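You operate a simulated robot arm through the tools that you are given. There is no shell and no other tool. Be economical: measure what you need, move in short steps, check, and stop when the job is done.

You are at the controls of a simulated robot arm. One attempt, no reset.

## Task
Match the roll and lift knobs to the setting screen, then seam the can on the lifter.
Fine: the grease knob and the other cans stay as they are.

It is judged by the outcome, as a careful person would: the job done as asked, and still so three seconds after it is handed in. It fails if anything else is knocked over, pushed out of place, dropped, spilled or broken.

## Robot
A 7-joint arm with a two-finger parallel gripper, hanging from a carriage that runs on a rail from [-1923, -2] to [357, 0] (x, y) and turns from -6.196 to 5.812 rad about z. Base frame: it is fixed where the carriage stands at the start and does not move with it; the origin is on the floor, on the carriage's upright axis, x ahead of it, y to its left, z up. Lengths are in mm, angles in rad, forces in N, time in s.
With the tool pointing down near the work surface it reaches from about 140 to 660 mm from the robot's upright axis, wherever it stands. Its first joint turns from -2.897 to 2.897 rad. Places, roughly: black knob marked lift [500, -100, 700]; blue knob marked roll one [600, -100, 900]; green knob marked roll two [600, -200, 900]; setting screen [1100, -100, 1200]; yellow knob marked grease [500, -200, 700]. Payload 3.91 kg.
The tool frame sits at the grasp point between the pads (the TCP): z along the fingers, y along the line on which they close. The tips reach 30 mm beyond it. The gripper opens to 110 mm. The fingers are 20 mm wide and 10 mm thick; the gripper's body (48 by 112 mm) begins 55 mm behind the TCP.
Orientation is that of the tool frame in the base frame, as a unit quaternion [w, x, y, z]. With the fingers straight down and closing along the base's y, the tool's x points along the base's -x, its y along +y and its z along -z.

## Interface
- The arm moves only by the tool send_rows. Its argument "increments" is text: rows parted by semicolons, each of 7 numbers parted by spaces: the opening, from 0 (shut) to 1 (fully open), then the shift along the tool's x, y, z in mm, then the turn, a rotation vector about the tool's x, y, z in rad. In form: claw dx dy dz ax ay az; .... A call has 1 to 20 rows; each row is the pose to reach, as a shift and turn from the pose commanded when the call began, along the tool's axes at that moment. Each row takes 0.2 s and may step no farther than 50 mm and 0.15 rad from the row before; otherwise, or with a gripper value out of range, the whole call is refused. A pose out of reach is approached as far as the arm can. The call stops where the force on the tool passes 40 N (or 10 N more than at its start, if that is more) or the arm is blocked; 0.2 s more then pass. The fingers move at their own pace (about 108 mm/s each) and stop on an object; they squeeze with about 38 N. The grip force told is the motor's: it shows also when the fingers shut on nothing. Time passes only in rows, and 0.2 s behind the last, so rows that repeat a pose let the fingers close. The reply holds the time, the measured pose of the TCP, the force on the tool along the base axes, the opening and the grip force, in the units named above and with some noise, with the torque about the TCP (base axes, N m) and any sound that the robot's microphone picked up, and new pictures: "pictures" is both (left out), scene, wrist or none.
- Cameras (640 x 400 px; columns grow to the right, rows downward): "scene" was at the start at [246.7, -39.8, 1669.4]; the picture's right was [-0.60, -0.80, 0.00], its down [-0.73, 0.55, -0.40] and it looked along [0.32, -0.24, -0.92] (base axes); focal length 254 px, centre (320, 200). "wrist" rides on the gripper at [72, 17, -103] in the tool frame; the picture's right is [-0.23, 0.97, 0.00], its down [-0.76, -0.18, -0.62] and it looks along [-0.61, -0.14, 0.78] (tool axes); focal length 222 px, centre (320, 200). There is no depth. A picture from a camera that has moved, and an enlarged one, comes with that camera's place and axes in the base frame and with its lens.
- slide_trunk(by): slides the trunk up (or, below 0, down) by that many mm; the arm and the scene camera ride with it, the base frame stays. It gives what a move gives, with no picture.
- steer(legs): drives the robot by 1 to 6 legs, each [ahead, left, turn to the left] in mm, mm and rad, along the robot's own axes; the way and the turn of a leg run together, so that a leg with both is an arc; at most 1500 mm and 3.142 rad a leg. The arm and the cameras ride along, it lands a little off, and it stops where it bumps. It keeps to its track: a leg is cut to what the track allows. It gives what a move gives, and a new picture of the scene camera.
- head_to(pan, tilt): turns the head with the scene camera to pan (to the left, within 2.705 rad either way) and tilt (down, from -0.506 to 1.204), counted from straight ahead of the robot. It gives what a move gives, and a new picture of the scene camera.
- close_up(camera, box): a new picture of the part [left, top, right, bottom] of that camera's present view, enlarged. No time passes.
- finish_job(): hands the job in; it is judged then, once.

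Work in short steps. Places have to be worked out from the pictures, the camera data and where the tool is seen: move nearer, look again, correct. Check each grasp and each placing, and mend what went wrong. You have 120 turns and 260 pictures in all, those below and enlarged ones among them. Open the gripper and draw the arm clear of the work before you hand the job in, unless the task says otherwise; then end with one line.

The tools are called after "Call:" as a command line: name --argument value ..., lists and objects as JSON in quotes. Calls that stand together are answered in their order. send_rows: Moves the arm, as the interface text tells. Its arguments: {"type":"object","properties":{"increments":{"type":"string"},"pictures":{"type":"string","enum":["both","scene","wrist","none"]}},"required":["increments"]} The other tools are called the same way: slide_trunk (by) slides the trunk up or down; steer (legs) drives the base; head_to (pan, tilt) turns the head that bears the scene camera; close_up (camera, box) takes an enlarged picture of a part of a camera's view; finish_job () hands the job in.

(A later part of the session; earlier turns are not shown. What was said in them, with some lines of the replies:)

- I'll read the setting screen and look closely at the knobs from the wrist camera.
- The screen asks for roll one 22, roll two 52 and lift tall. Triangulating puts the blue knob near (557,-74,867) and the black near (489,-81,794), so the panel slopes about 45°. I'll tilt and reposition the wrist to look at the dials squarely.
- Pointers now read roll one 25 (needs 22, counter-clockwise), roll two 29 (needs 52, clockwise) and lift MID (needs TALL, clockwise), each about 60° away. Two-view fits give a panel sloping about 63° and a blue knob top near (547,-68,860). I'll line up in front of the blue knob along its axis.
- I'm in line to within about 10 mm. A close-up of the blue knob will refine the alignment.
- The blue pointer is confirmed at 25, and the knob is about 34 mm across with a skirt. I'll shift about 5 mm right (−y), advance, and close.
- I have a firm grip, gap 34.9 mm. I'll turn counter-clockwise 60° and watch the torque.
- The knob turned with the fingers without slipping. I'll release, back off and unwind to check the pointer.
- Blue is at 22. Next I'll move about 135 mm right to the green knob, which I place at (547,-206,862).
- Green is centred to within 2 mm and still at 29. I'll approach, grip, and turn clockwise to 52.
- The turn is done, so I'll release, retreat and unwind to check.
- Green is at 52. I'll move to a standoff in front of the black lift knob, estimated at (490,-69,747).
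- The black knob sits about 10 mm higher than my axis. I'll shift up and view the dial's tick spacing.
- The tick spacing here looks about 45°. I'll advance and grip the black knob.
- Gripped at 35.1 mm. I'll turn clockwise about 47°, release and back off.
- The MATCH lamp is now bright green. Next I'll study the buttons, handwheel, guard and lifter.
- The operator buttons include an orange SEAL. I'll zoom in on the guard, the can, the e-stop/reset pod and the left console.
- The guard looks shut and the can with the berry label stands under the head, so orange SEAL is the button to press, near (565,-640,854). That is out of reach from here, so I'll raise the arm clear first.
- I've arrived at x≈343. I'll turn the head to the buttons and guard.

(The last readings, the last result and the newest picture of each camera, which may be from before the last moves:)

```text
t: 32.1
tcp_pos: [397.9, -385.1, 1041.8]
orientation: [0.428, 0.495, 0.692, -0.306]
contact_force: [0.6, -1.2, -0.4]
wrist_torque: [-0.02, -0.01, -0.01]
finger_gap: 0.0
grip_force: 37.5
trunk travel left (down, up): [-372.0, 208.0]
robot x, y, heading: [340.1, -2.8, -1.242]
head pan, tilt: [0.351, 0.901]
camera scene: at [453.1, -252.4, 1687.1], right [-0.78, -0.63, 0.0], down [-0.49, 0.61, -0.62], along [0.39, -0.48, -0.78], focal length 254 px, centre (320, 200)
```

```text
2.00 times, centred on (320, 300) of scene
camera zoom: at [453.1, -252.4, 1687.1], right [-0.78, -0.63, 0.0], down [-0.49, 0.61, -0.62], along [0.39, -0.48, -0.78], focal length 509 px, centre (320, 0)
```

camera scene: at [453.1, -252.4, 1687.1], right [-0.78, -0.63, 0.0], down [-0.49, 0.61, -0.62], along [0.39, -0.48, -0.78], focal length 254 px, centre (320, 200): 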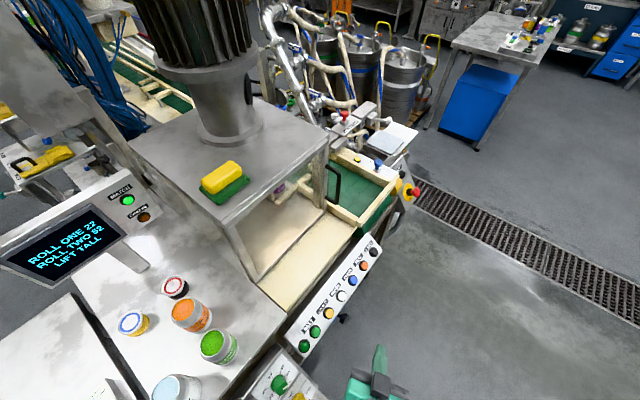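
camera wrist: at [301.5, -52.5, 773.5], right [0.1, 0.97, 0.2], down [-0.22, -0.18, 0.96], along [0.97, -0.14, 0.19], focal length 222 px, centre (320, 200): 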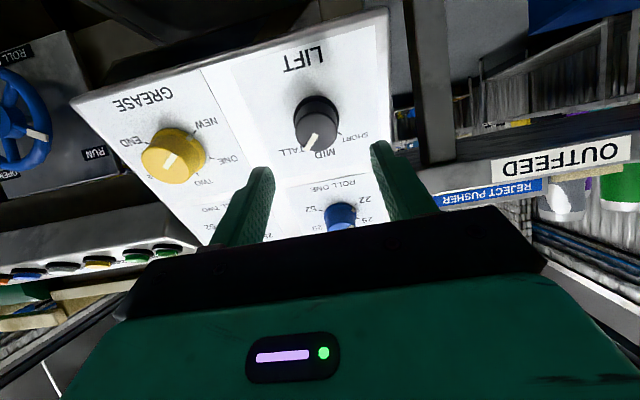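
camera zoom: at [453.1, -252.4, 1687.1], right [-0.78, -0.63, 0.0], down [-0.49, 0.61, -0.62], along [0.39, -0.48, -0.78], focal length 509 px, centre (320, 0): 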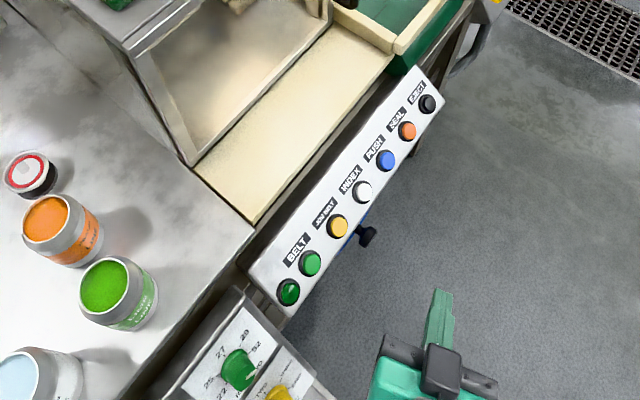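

Another view confirms SEAL near (567,-637,854). The button panel tilts about 32° from horizontal, flatter than the dial panel. I'll take the closed fingers to hover about 60 mm off the button along its press axis.

Call:
send_rows --increments "0 -3 4 37 -0.075 0.102 0; 0 -6 8 75 -0.149 0.203 0; 0 -9 12 112 -0.224 0.305 0; 0 -12 16 149 -0.298 0.407 0; 0 -16 20 186 -0.373 0.509 0; 0 -19 23 224 -0.448 0.61 0; 0 -22 27 261 -0.522 0.712 0; 0 -25 31 298 -0.597 0.814 0; 0 -25 31 298 -0.597 0.814 0"

```text
t: 34.1
tcp_pos: [513.5, -616.2, 942.0]
orientation: [0.246, 0.43, 0.86, 0.123]
contact_force: [0.2, 0.3, -0.2]
wrist_torque: [0.0, 0.03, -0.03]
finger_gap: 0.0
grip_force: 37.3
out of reach, approached as far as the arm can: row 8, 9
trunk travel left (down, up): [-372.0, 208.0]
robot x, y, heading: [342.7, 2.8, -1.245]
head pan, tilt: [0.351, 0.901]
camera scene: at [453.1, -252.3, 1687.1], right [-0.78, -0.63, 0.0], down [-0.49, 0.61, -0.62], along [0.39, -0.48, -0.78], focal length 254 px, centre (320, 200)
camera wrist: at [434.0, -547.6, 1014.3], right [0.78, 0.4, 0.48], down [-0.06, -0.72, 0.7], along [0.63, -0.57, -0.53], focal length 222 px, centre (320, 200)
```

scene: 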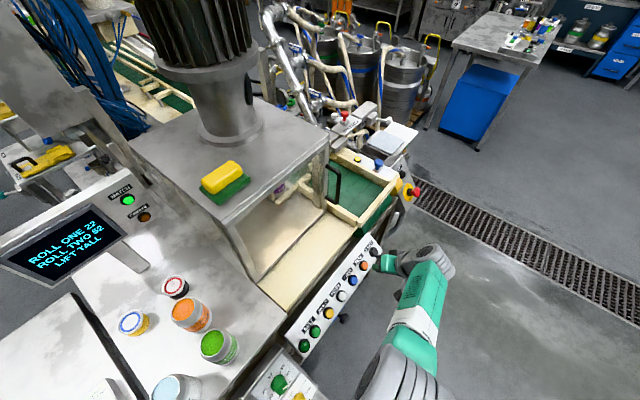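
wrist: 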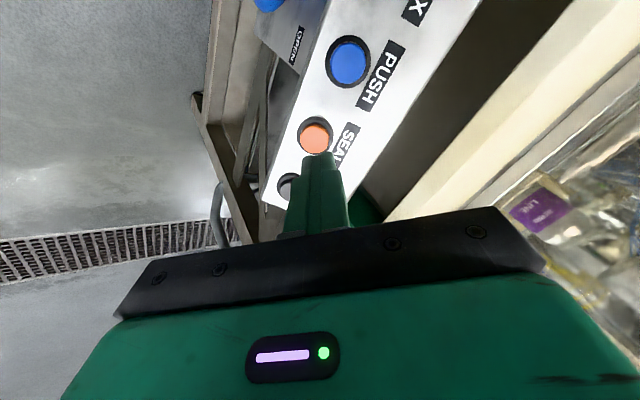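

The arm ran out of reach about 20 mm short in y. I'll raise the tool 80 mm, then lower the trunk 120 mm to gain horizontal reach.

Call:
send_rows --increments "0 -13 17 -34 0 0 0; 0 -25 34 -68 0 0 0; 0 -25 34 -68 0 0 0" --pictures "none"

Call:
slide_trunk --by -100

```text
t: 35.0
tcp_pos: [513.1, -614.2, 1023.9]
orientation: [0.246, 0.431, 0.859, 0.123]
contact_force: [-0.3, -0.8, -0.2]
wrist_torque: [0.02, 0.02, 0.01]
finger_gap: 0.0
grip_force: 37.6
trunk travel left (down, up): [-372.0, 208.0]
robot x, y, heading: [342.3, -1.8, -1.245]
head pan, tilt: [0.351, 0.901]
```

```text
t: 36.3
tcp_pos: [511.9, -616.0, 922.6]
orientation: [0.247, 0.431, 0.859, 0.122]
contact_force: [-0.3, -0.4, 0.2]
wrist_torque: [-0.02, 0.0, 0.03]
finger_gap: 0.0
grip_force: 37.6
trunk travel left (down, up): [-272.0, 308.0]
robot x, y, heading: [338.5, -6.2, -1.244]
head pan, tilt: [0.351, 0.901]
```

Now I'll try the hover point about 40 mm off the button.

Call:
send_rows --increments "0 -10 0 5 0 0 0; 0 -21 0 18 0 0 0; 0 -21 0 18 0 0 0" --pictures "wrist"

Call:
close_up --camera "wrist" --box '[240, 80, 400, 180]'

```text
t: 37.1
tcp_pos: [533.5, -632.9, 916.6]
orientation: [0.246, 0.43, 0.86, 0.123]
contact_force: [-0.7, -0.6, 0.2]
wrist_torque: [-0.01, 0.06, 0.01]
finger_gap: 0.0
grip_force: 37.2
trunk travel left (down, up): [-272.0, 308.0]
robot x, y, heading: [340.7, 0.9, -1.239]
head pan, tilt: [0.351, 0.901]
camera wrist: at [453.3, -563.6, 988.1], right [0.78, 0.4, 0.48], down [-0.06, -0.72, 0.7], along [0.63, -0.57, -0.53], focal length 222 px, centre (320, 200)
```

wrist: 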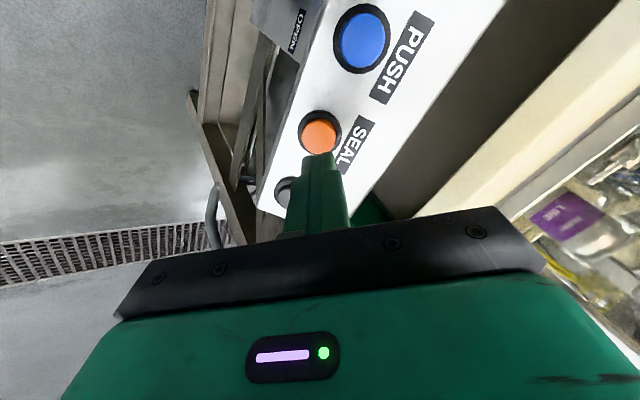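

```text
4.00 times, centred on (320, 130) of wrist
camera zoom: at [453.3, -563.6, 988.1], right [0.78, 0.4, 0.48], down [-0.06, -0.72, 0.7], along [0.63, -0.57, -0.53], focal length 888 px, centre (320, 480)
```

zoom: 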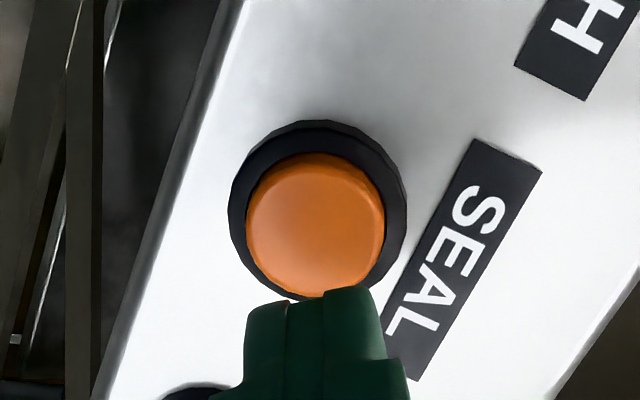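

I'm aligned on SEAL to within about 2 mm. I'll advance in small steps until contact.

Call:
send_rows --increments "0 -1 0 20 0 0 0; 0 -1 0 32 0 0 0; 0 -1 0 37 0 0 0; 0 -1 0 40 0 0 0" --pictures "wrist"

```text
t: 38.1
tcp_pos: [551.5, -634.6, 885.7]
orientation: [0.247, 0.431, 0.86, 0.12]
contact_force: [-6.6, 1.6, 19.8]
wrist_torque: [-0.02, -0.26, 0.01]
finger_gap: 0.0
grip_force: 37.7
out of reach, approached as far as the arm can: row 4
trunk travel left (down, up): [-272.0, 308.0]
robot x, y, heading: [342.2, -1.8, -1.241]
head pan, tilt: [0.351, 0.901]
heard: click
camera wrist: at [473.1, -565.0, 957.7], right [0.78, 0.4, 0.48], down [-0.06, -0.71, 0.7], along [0.62, -0.57, -0.53], focal length 222 px, centre (320, 200)
```

wrist: 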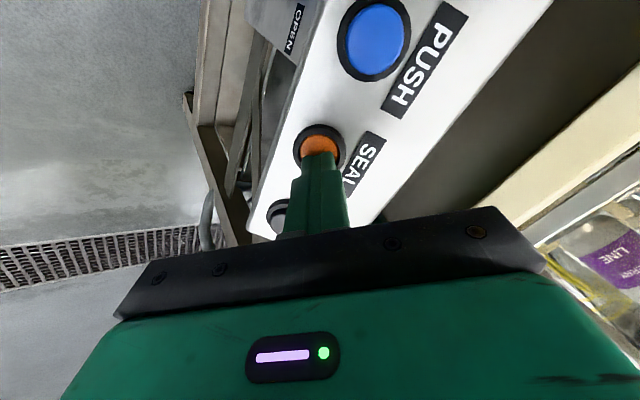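

A click was heard with about 20 N on the button. I'll back off and watch the machine.

Call:
send_rows --increments "0 0 0 -20 0 0 0; 0 0 0 -40 0 0 0; 0 0 0 -40 0 0 0"

Call:
close_up --camera "wrist" --box '[440, 120, 640, 320]'

Call:
close_up --camera "scene" --box '[200, 130, 440, 290]'

```text
t: 38.9
tcp_pos: [532.3, -644.5, 912.8]
orientation: [0.246, 0.431, 0.859, 0.124]
contact_force: [0.2, 0.1, -0.4]
wrist_torque: [0.02, -0.01, -0.02]
finger_gap: 0.3
grip_force: 37.6
out of reach, approached as far as the arm can: row 1, 2, 3
trunk travel left (down, up): [-272.0, 308.0]
robot x, y, heading: [343.5, -0.7, -1.243]
head pan, tilt: [0.351, 0.901]
camera scene: at [453.2, -252.4, 1587.1], right [-0.78, -0.63, 0.0], down [-0.49, 0.61, -0.62], along [0.39, -0.48, -0.78], focal length 254 px, centre (320, 200)
camera wrist: at [453.9, -575.6, 984.9], right [0.78, 0.4, 0.49], down [-0.06, -0.72, 0.69], along [0.63, -0.57, -0.53], focal length 222 px, centre (320, 200)
```

scene: 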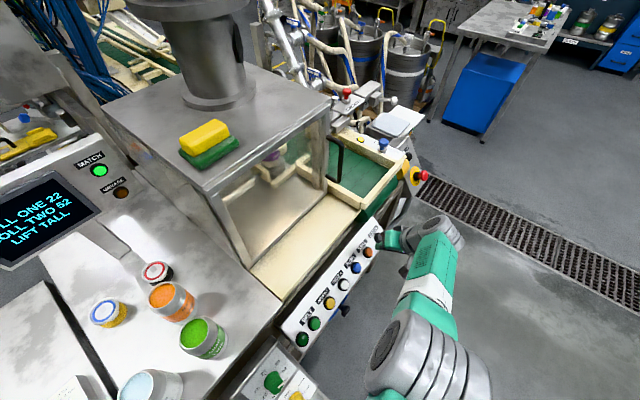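
wrist: 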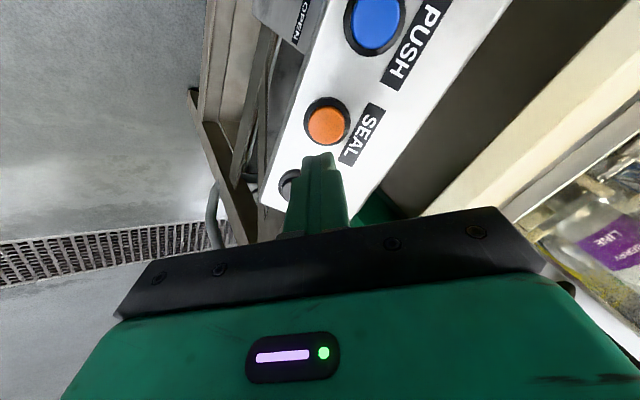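

```text
2.00 times, centred on (540, 220) of wrist
camera zoom: at [453.9, -575.6, 984.9], right [0.78, 0.4, 0.49], down [-0.06, -0.72, 0.69], along [0.63, -0.57, -0.53], focal length 444 px, centre (-120, 160)
```

zoom: 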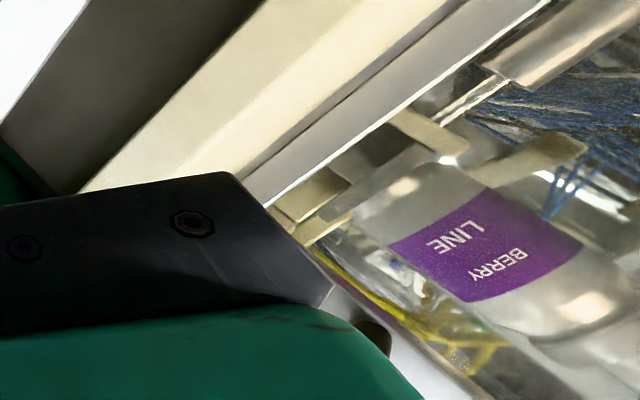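

```text
2.50 times, centred on (320, 210) of scene
camera zoom: at [453.2, -252.4, 1587.1], right [-0.78, -0.63, 0.0], down [-0.49, 0.61, -0.62], along [0.39, -0.48, -0.78], focal length 636 px, centre (320, 175)
```

zoom: 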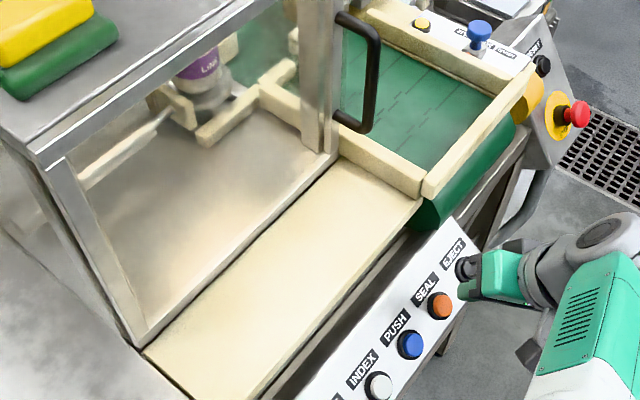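

The can appears to be lifted against the head, so the cycle is running. I'll move the hand away from the buttons and let time pass.

Call:
send_rows --increments "0 15 14 -22 0 0 0; 0 30 27 -45 0 0 0; 0 44 41 -67 0 0 0; 0 44 41 -67 0 0 0; 0 44 41 -67 0 0 0; 0 44 41 -67 0 0 0; 0 44 41 -67 0 0 0; 0 44 41 -67 0 0 0; 0 44 41 -67 0 0 0; 0 44 41 -67 0 0 0" --pictures "scene"

Call:
close_up --camera "scene" --box '[240, 120, 340, 220]'

Call:
close_up --camera "wrist" --box '[440, 120, 640, 320]'

```text
t: 41.1
tcp_pos: [504.3, -662.0, 950.5]
orientation: [0.245, 0.43, 0.86, 0.124]
contact_force: [-0.2, 0.3, 0.3]
wrist_torque: [-0.01, 0.0, -0.05]
finger_gap: 0.0
grip_force: 37.8
out of reach, approached as far as the arm can: row 1, 2, 3, 4, 5, 6, 7, 8, 9, 10
trunk travel left (down, up): [-272.0, 308.0]
robot x, y, heading: [341.8, 2.8, -1.239]
head pan, tilt: [0.351, 0.901]
camera scene: at [453.2, -252.4, 1587.1], right [-0.78, -0.63, 0.0], down [-0.49, 0.61, -0.62], along [0.39, -0.48, -0.78], focal length 254 px, centre (320, 200)
```

scene: 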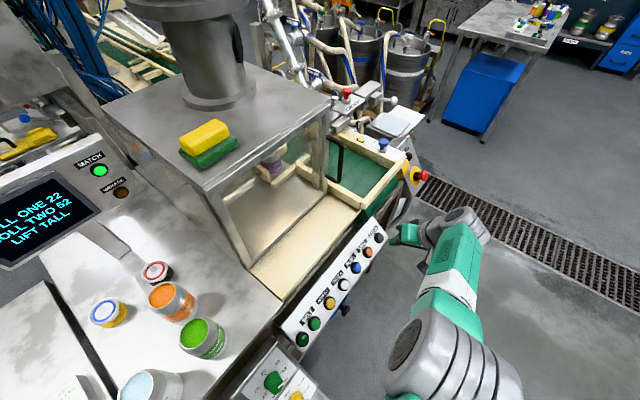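

```text
4.00 times, centred on (290, 170) of scene
camera zoom: at [453.2, -252.4, 1587.1], right [-0.78, -0.63, 0.0], down [-0.49, 0.61, -0.62], along [0.39, -0.48, -0.78], focal length 1017 px, centre (440, 320)
```

zoom: 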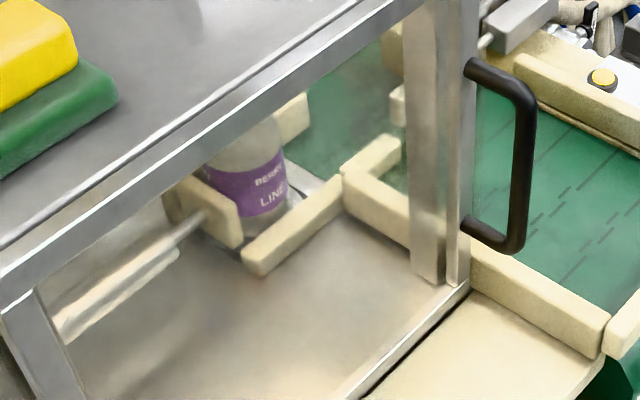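

```text
2.00 times, centred on (540, 220) of wrist
camera zoom: at [425.4, -592.8, 1022.8], right [0.78, 0.4, 0.48], down [-0.06, -0.72, 0.69], along [0.63, -0.57, -0.53], focal length 444 px, centre (-120, 160)
```

zoom: 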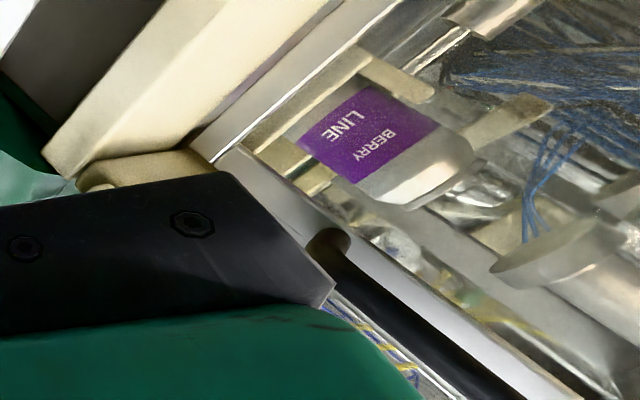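

The can has come back down, so the cycle is over. I'll check the can's rim.

Call:
close_up --camera "wrist" --box '[570, 150, 640, 230]'

Call:
close_up --camera "scene" --box '[275, 130, 325, 180]'

Call:
close_up --camera "scene" --box '[0, 130, 140, 270]'

```text
5.00 times, centred on (605, 190) of wrist
camera zoom: at [425.4, -592.8, 1022.8], right [0.78, 0.4, 0.48], down [-0.06, -0.72, 0.69], along [0.63, -0.57, -0.53], focal length 1111 px, centre (-1105, 250)
```

zoom: 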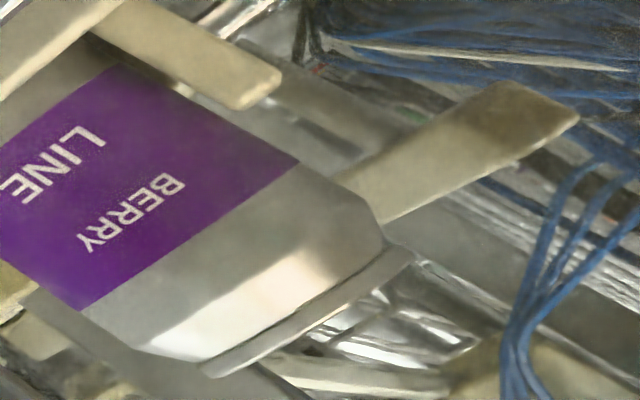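

```text
8.00 times, centred on (300, 155) of scene
camera zoom: at [453.2, -252.4, 1587.1], right [-0.78, -0.63, 0.0], down [-0.49, 0.61, -0.62], along [0.39, -0.48, -0.78], focal length 2034 px, centre (480, 560)
```

zoom: 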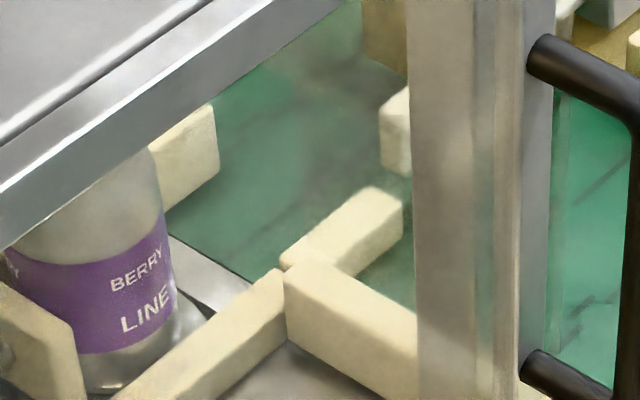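

```text
2.86 times, centred on (70, 200) of scene
camera zoom: at [453.2, -252.4, 1587.1], right [-0.78, -0.63, 0.0], down [-0.49, 0.61, -0.62], along [0.39, -0.48, -0.78], focal length 726 px, centre (1034, 200)
```

zoom: 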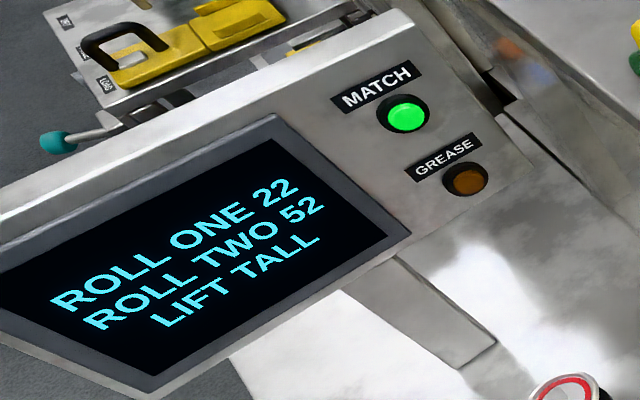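

The rim shows a lip like a rolled seam. I'll withdraw the arm and check that the roll-gap wheel was at RUN, since that decides whether the seam was real.

Call:
send_rows --increments "0.3 30 25 -20 0 0 0; 0.3 60 50 -40 0 0 0; 0.3 90 75 -60 0 0 0; 0.3 120 100 -70 0 0 0; 0.3 150 120 -70 0 0 0; 0.3 150 120 -70 0 0 0"

```text
t: 42.5
tcp_pos: [496.4, -665.4, 961.3]
orientation: [0.246, 0.43, 0.86, 0.124]
contact_force: [0.6, -0.2, 0.0]
wrist_torque: [-0.03, 0.0, 0.01]
finger_gap: 33.1
grip_force: 0.0
out of reach, approached as far as the arm can: row 1, 2, 3, 4, 5, 6
trunk travel left (down, up): [-272.0, 308.0]
robot x, y, heading: [344.6, 0.4, -1.242]
head pan, tilt: [0.351, 0.901]
camera scene: at [453.2, -252.5, 1587.2], right [-0.78, -0.63, 0.0], down [-0.49, 0.61, -0.62], along [0.39, -0.48, -0.78], focal length 254 px, centre (320, 200)
camera wrist: at [417.8, -597.0, 1033.3], right [0.78, 0.4, 0.48], down [-0.06, -0.72, 0.69], along [0.63, -0.57, -0.53], focal length 222 px, centre (320, 200)
```

scene: 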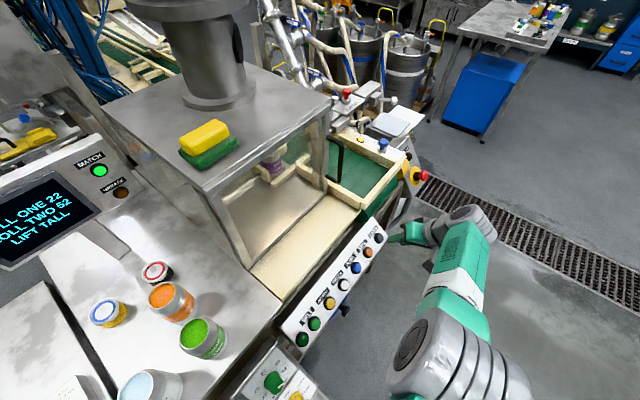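
wrist: 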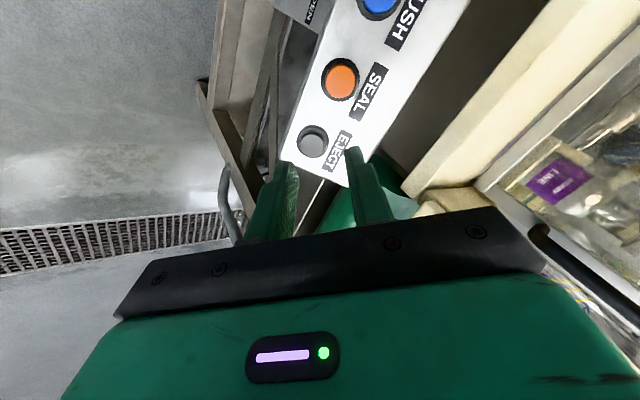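

The arm seems caught at a joint limit. I'll unwind the wrist turn I made on the way in while drawing back.

Call:
send_rows --increments "0.3 3 6 -10 0.075 -0.102 0; 0.3 6 12 -20 0.149 -0.203 0; 0.3 9 18 -30 0.224 -0.305 0; 0.3 12 24 -40 0.298 -0.407 0; 0.3 15 30 -50 0.373 -0.509 0; 0.3 20 38 -50 0.448 -0.61 0; 0.3 25 50 -50 0.522 -0.712 0; 0.3 29 61 -51 0.597 -0.814 0"

```text
t: 44.3
tcp_pos: [547.5, -767.8, 915.4]
orientation: [0.429, 0.504, 0.686, -0.302]
contact_force: [-0.4, -1.4, 0.6]
wrist_torque: [0.01, 0.01, 0.1]
finger_gap: 33.1
grip_force: 0.0
out of reach, approached as far as the arm can: row 1, 2, 3, 4, 5, 6, 7, 8
trunk travel left (down, up): [-272.0, 308.0]
robot x, y, heading: [339.5, -1.4, -1.239]
head pan, tilt: [0.351, 0.901]
camera scene: at [452.8, -252.4, 1587.1], right [-0.78, -0.63, 0.0], down [-0.49, 0.61, -0.62], along [0.39, -0.48, -0.78], focal length 254 px, centre (320, 200)
camera wrist: at [526.1, -643.0, 898.3], right [0.95, 0.2, 0.22], down [-0.25, 0.14, 0.96], along [0.16, -0.97, 0.19], focal length 222 px, centre (320, 200)
```

scene: 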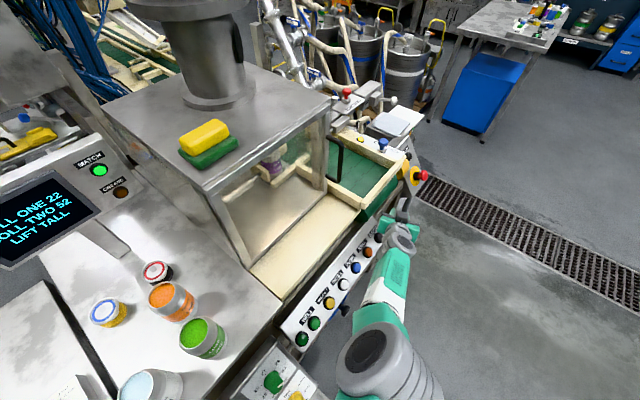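
wrist: 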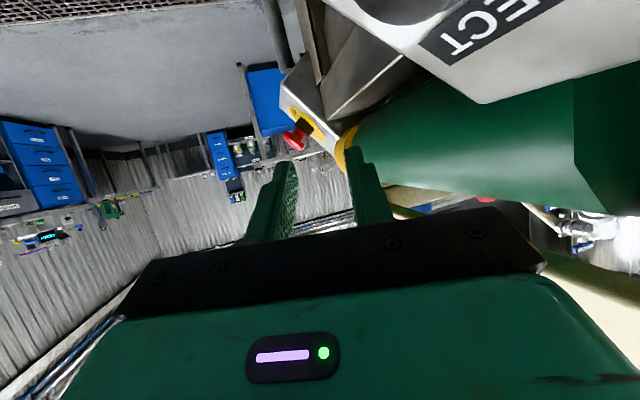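

The wrist swung out over EJECT with the arm fully stretched, so I'll lift it clear with the trunk before anything else.

Call:
slide_trunk --by 150

Call:
send_rows --increments "0.3 0 0 -40 0 0 0; 0.3 0 0 -80 0 0 0; 0.3 0 0 -120 0 0 0; 0.3 0 0 -160 0 0 0; 0.3 0 0 -200 0 0 0"

```text
t: 46.0
tcp_pos: [548.8, -768.1, 1066.5]
orientation: [0.427, 0.495, 0.692, -0.306]
contact_force: [0.2, -0.7, 0.1]
wrist_torque: [-0.02, -0.01, 0.0]
finger_gap: 32.8
grip_force: 0.0
trunk travel left (down, up): [-422.0, 158.0]
robot x, y, heading: [340.6, -0.9, -1.239]
head pan, tilt: [0.351, 0.901]
```

```text
t: 47.2
tcp_pos: [543.2, -765.1, 1059.8]
orientation: [0.427, 0.495, 0.692, -0.306]
contact_force: [-0.5, 0.3, -0.4]
wrist_torque: [0.03, 0.0, -0.02]
finger_gap: 33.1
grip_force: 0.0
out of reach, approached as far as the arm can: row 1, 2, 3, 4, 5
trunk travel left (down, up): [-422.0, 158.0]
robot x, y, heading: [339.7, -1.2, -1.241]
head pan, tilt: [0.351, 0.901]
camera scene: at [453.1, -252.4, 1737.1], right [-0.78, -0.63, 0.0], down [-0.49, 0.61, -0.62], along [0.39, -0.48, -0.78], focal length 254 px, centre (320, 200)
camera wrist: at [519.2, -641.3, 1041.9], right [0.95, 0.22, 0.2], down [-0.24, 0.15, 0.96], along [0.18, -0.96, 0.19], focal length 222 px, centre (320, 200)
```

scene: 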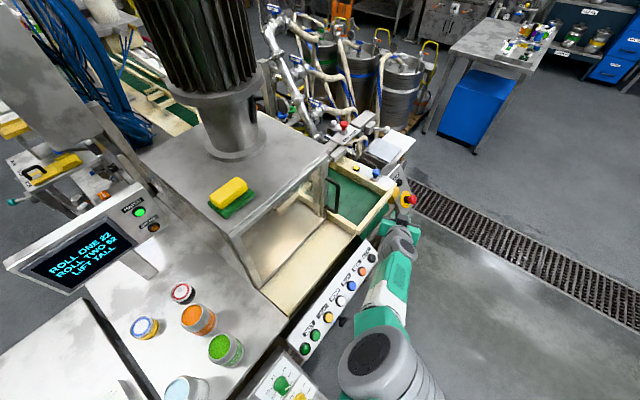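
wrist: 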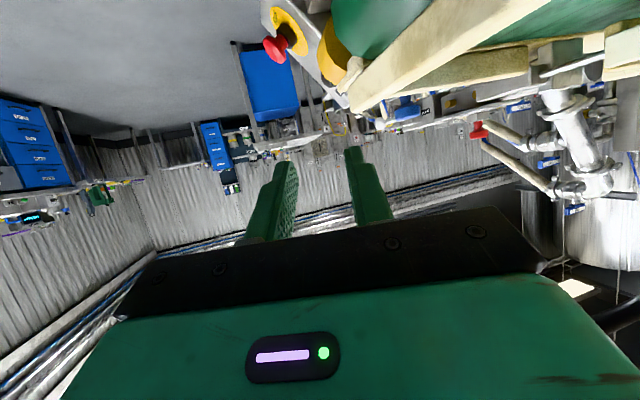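

The arm is at z≈1060 and touching nothing. Driving the carriage back will take it fully clear of the work.

Call:
steer --legs '[[-107, -322, 0]]'

Call:
head_to --pan 0.6 --tilt 0.8

Call:
close_up --camera "scene" --box '[240, 130, 440, 290]'

```text
t: 49.4
tcp_pos: [197.6, -769.6, 1059.9]
orientation: [0.425, 0.501, 0.687, -0.31]
contact_force: [0.4, 0.4, 0.2]
wrist_torque: [0.02, 0.0, -0.02]
finger_gap: 33.3
grip_force: 0.0
trunk travel left (down, up): [-422.0, 158.0]
robot x, y, heading: [9.7, -3.3, -1.259]
head pan, tilt: [0.351, 0.901]
camera scene: at [117.1, -254.6, 1737.1], right [-0.79, -0.61, 0.0], down [-0.48, 0.62, -0.62], along [0.38, -0.49, -0.78], focal length 254 px, centre (320, 200)
```

scene: 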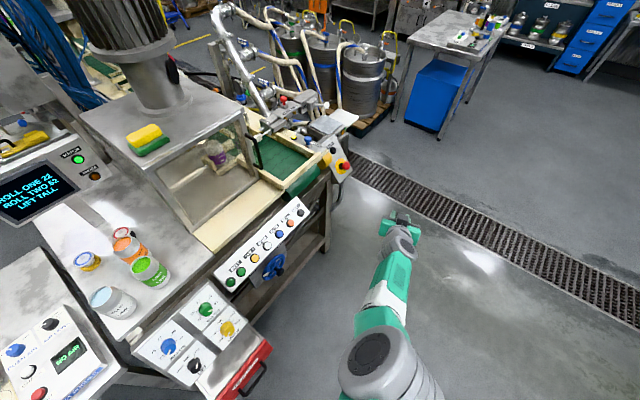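

```text
t: 50.2
tcp_pos: [196.0, -769.3, 1060.0]
orientation: [0.425, 0.501, 0.688, -0.309]
contact_force: [-0.3, -0.2, -0.1]
wrist_torque: [0.04, 0.01, -0.02]
finger_gap: 33.1
grip_force: 0.0
trunk travel left (down, up): [-422.0, 158.0]
robot x, y, heading: [13.2, 5.0, -1.26]
head pan, tilt: [0.6, 0.799]
camera scene: at [134.4, -244.5, 1745.0], right [-0.61, -0.79, 0.0], down [-0.57, 0.44, -0.7], along [0.55, -0.43, -0.72], focal length 254 px, centre (320, 200)
```

scene: 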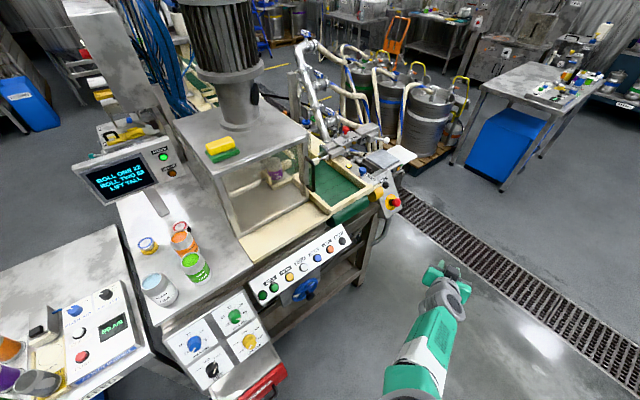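

```text
2.50 times, centred on (340, 210) of scene
camera zoom: at [134.4, -244.5, 1745.0], right [-0.61, -0.79, 0.0], down [-0.57, 0.44, -0.7], along [0.55, -0.43, -0.72], focal length 636 px, centre (270, 175)
```

zoom: 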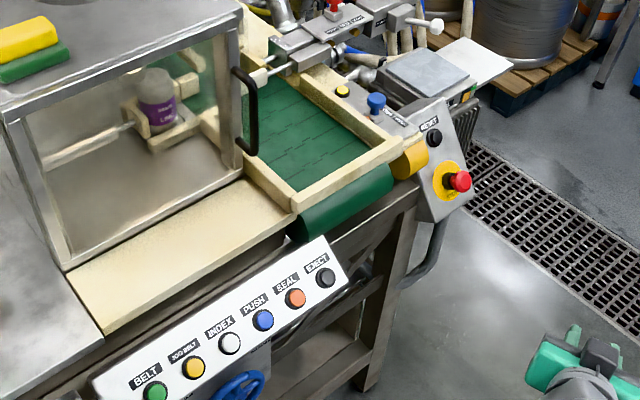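

Everything is in place. I'll lower the trunk in this free space for a flatter look at the can rim and the wheel.

Call:
slide_trunk --by -400

Call:
head_to --pan 0.6 --tilt 0.5

Call:
close_up --camera "scene" --box '[220, 130, 340, 230]'

Call:
close_up --camera "scene" --box '[240, 210, 360, 310]'

```text
t: 54.0
tcp_pos: [197.7, -769.9, 660.8]
orientation: [0.425, 0.501, 0.688, -0.309]
contact_force: [-1.2, 0.0, -0.4]
wrist_torque: [0.03, -0.05, -0.04]
finger_gap: 33.0
grip_force: 0.0
trunk travel left (down, up): [-22.0, 558.0]
robot x, y, heading: [11.2, 1.3, -1.26]
head pan, tilt: [0.6, 0.799]
```

```text
t: 54.8
tcp_pos: [197.3, -769.5, 659.9]
orientation: [0.425, 0.501, 0.688, -0.309]
contact_force: [-0.4, -0.4, 0.2]
wrist_torque: [0.04, 0.0, -0.03]
finger_gap: 33.0
grip_force: 0.1
trunk travel left (down, up): [-22.0, 558.0]
robot x, y, heading: [9.1, 0.3, -1.26]
head pan, tilt: [0.6, 0.499]
camera scene: at [142.5, -250.8, 1370.9], right [-0.61, -0.79, 0.0], down [-0.38, 0.29, -0.88], along [0.69, -0.54, -0.48], focal length 254 px, centre (320, 200)
```

scene: 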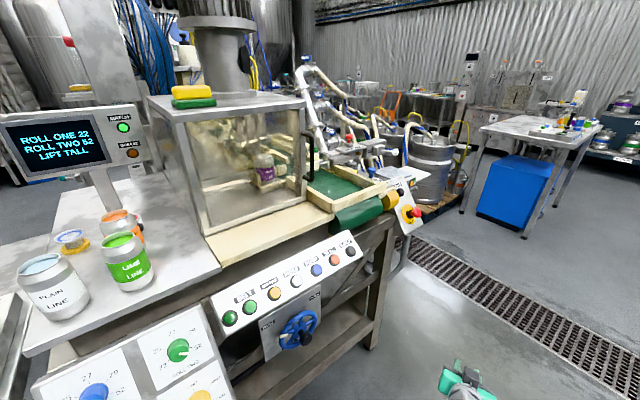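

```text
4.00 times, centred on (280, 180) of scene
camera zoom: at [142.5, -250.8, 1370.9], right [-0.61, -0.79, 0.0], down [-0.38, 0.29, -0.88], along [0.69, -0.54, -0.48], focal length 1017 px, centre (480, 280)
```

zoom: 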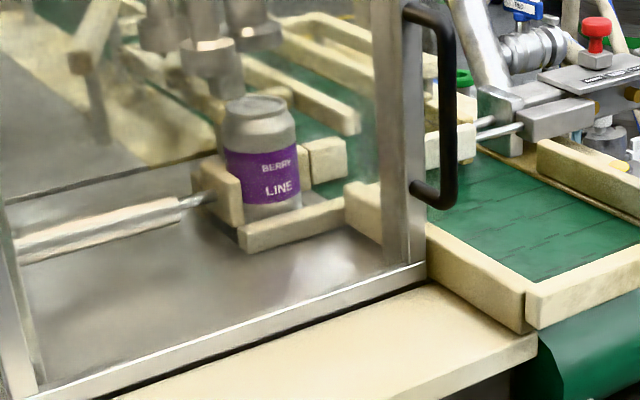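

```text
4.00 times, centred on (300, 260) of scene
camera zoom: at [142.5, -250.8, 1370.9], right [-0.61, -0.79, 0.0], down [-0.38, 0.29, -0.88], along [0.69, -0.54, -0.48], focal length 1017 px, centre (400, -40)
```

zoom: 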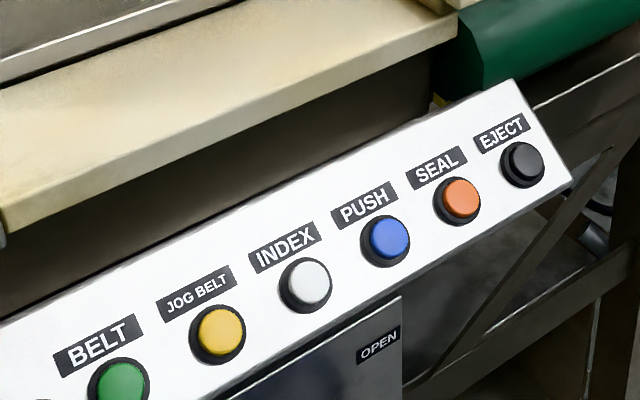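

The can stands on the lifter with a clean closed top. Last looks at the wheel pointer and the can lid.

Call:
close_up --camera "scene" --box '[250, 280, 340, 370]'

Call:
close_up --camera "scene" --box '[245, 140, 285, 190]'

Call:
close_up --camera "scene" --box '[60, 310, 240, 400]'

```text
4.44 times, centred on (295, 325) of scene
camera zoom: at [142.5, -250.8, 1370.9], right [-0.61, -0.79, 0.0], down [-0.38, 0.29, -0.88], along [0.69, -0.54, -0.48], focal length 1130 px, centre (431, -356)
```

zoom: 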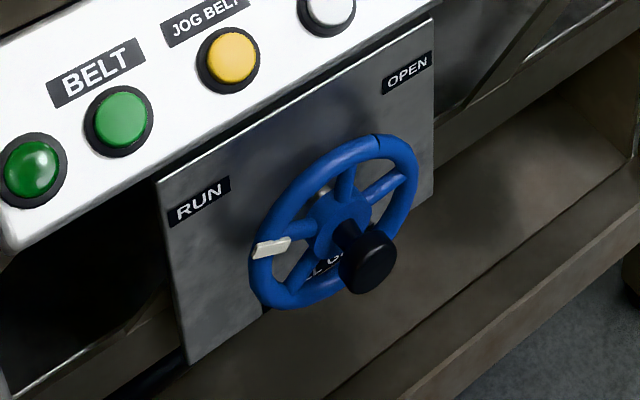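

```text
8.00 times, centred on (265, 165) of scene
camera zoom: at [142.5, -250.8, 1370.9], right [-0.61, -0.79, 0.0], down [-0.38, 0.29, -0.88], along [0.69, -0.54, -0.48], focal length 2034 px, centre (760, 480)
```

zoom: 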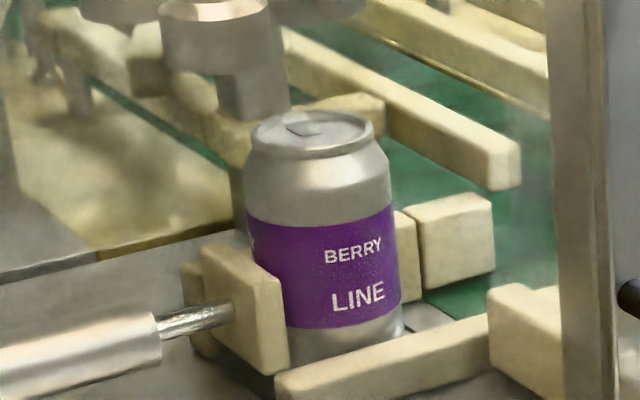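

```text
3.56 times, centred on (150, 355) of scene
camera zoom: at [142.5, -250.8, 1370.9], right [-0.61, -0.79, 0.0], down [-0.38, 0.29, -0.88], along [0.69, -0.54, -0.48], focal length 904 px, centre (924, -351)
```

zoom: 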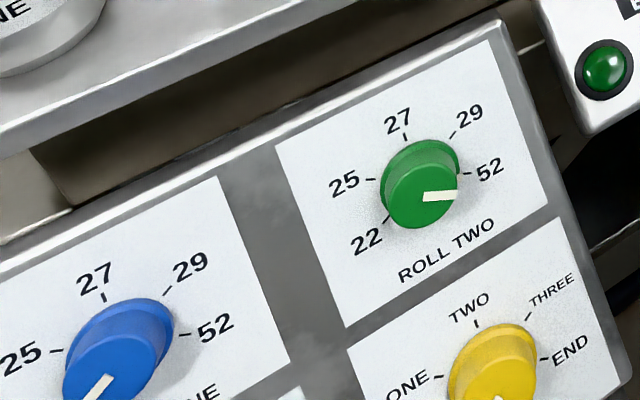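

The wheel is at RUN, the can has a neat rolled rim, and the knobs match the screen. I'll open the gripper fully and then hand the job in.

Call:
send_rows --increments "1 0 0 0 0 0 0; 1 0 0 0 0 0 0" --pictures "none"

```text
t: 55.4
tcp_pos: [197.7, -769.2, 659.6]
orientation: [0.425, 0.501, 0.688, -0.309]
contact_force: [-0.5, -0.6, 0.3]
wrist_torque: [-0.02, -0.02, 0.01]
finger_gap: 110.1
grip_force: 0.0
trunk travel left (down, up): [-22.0, 558.0]
robot x, y, heading: [8.5, 0.0, -1.261]
head pan, tilt: [0.6, 0.499]
```

The gripper is open and the arm is clear, so I'm handing the job in.

Call:
finish_job

```text
The job is handed in.
```

Roll one is at 22, roll two at 52 and lift at TALL, with the MATCH lamp lit; I pressed SEAL, the berry can was lifted and lowered and its rim looks rolled, and the grease knob and other cans were left untouched.
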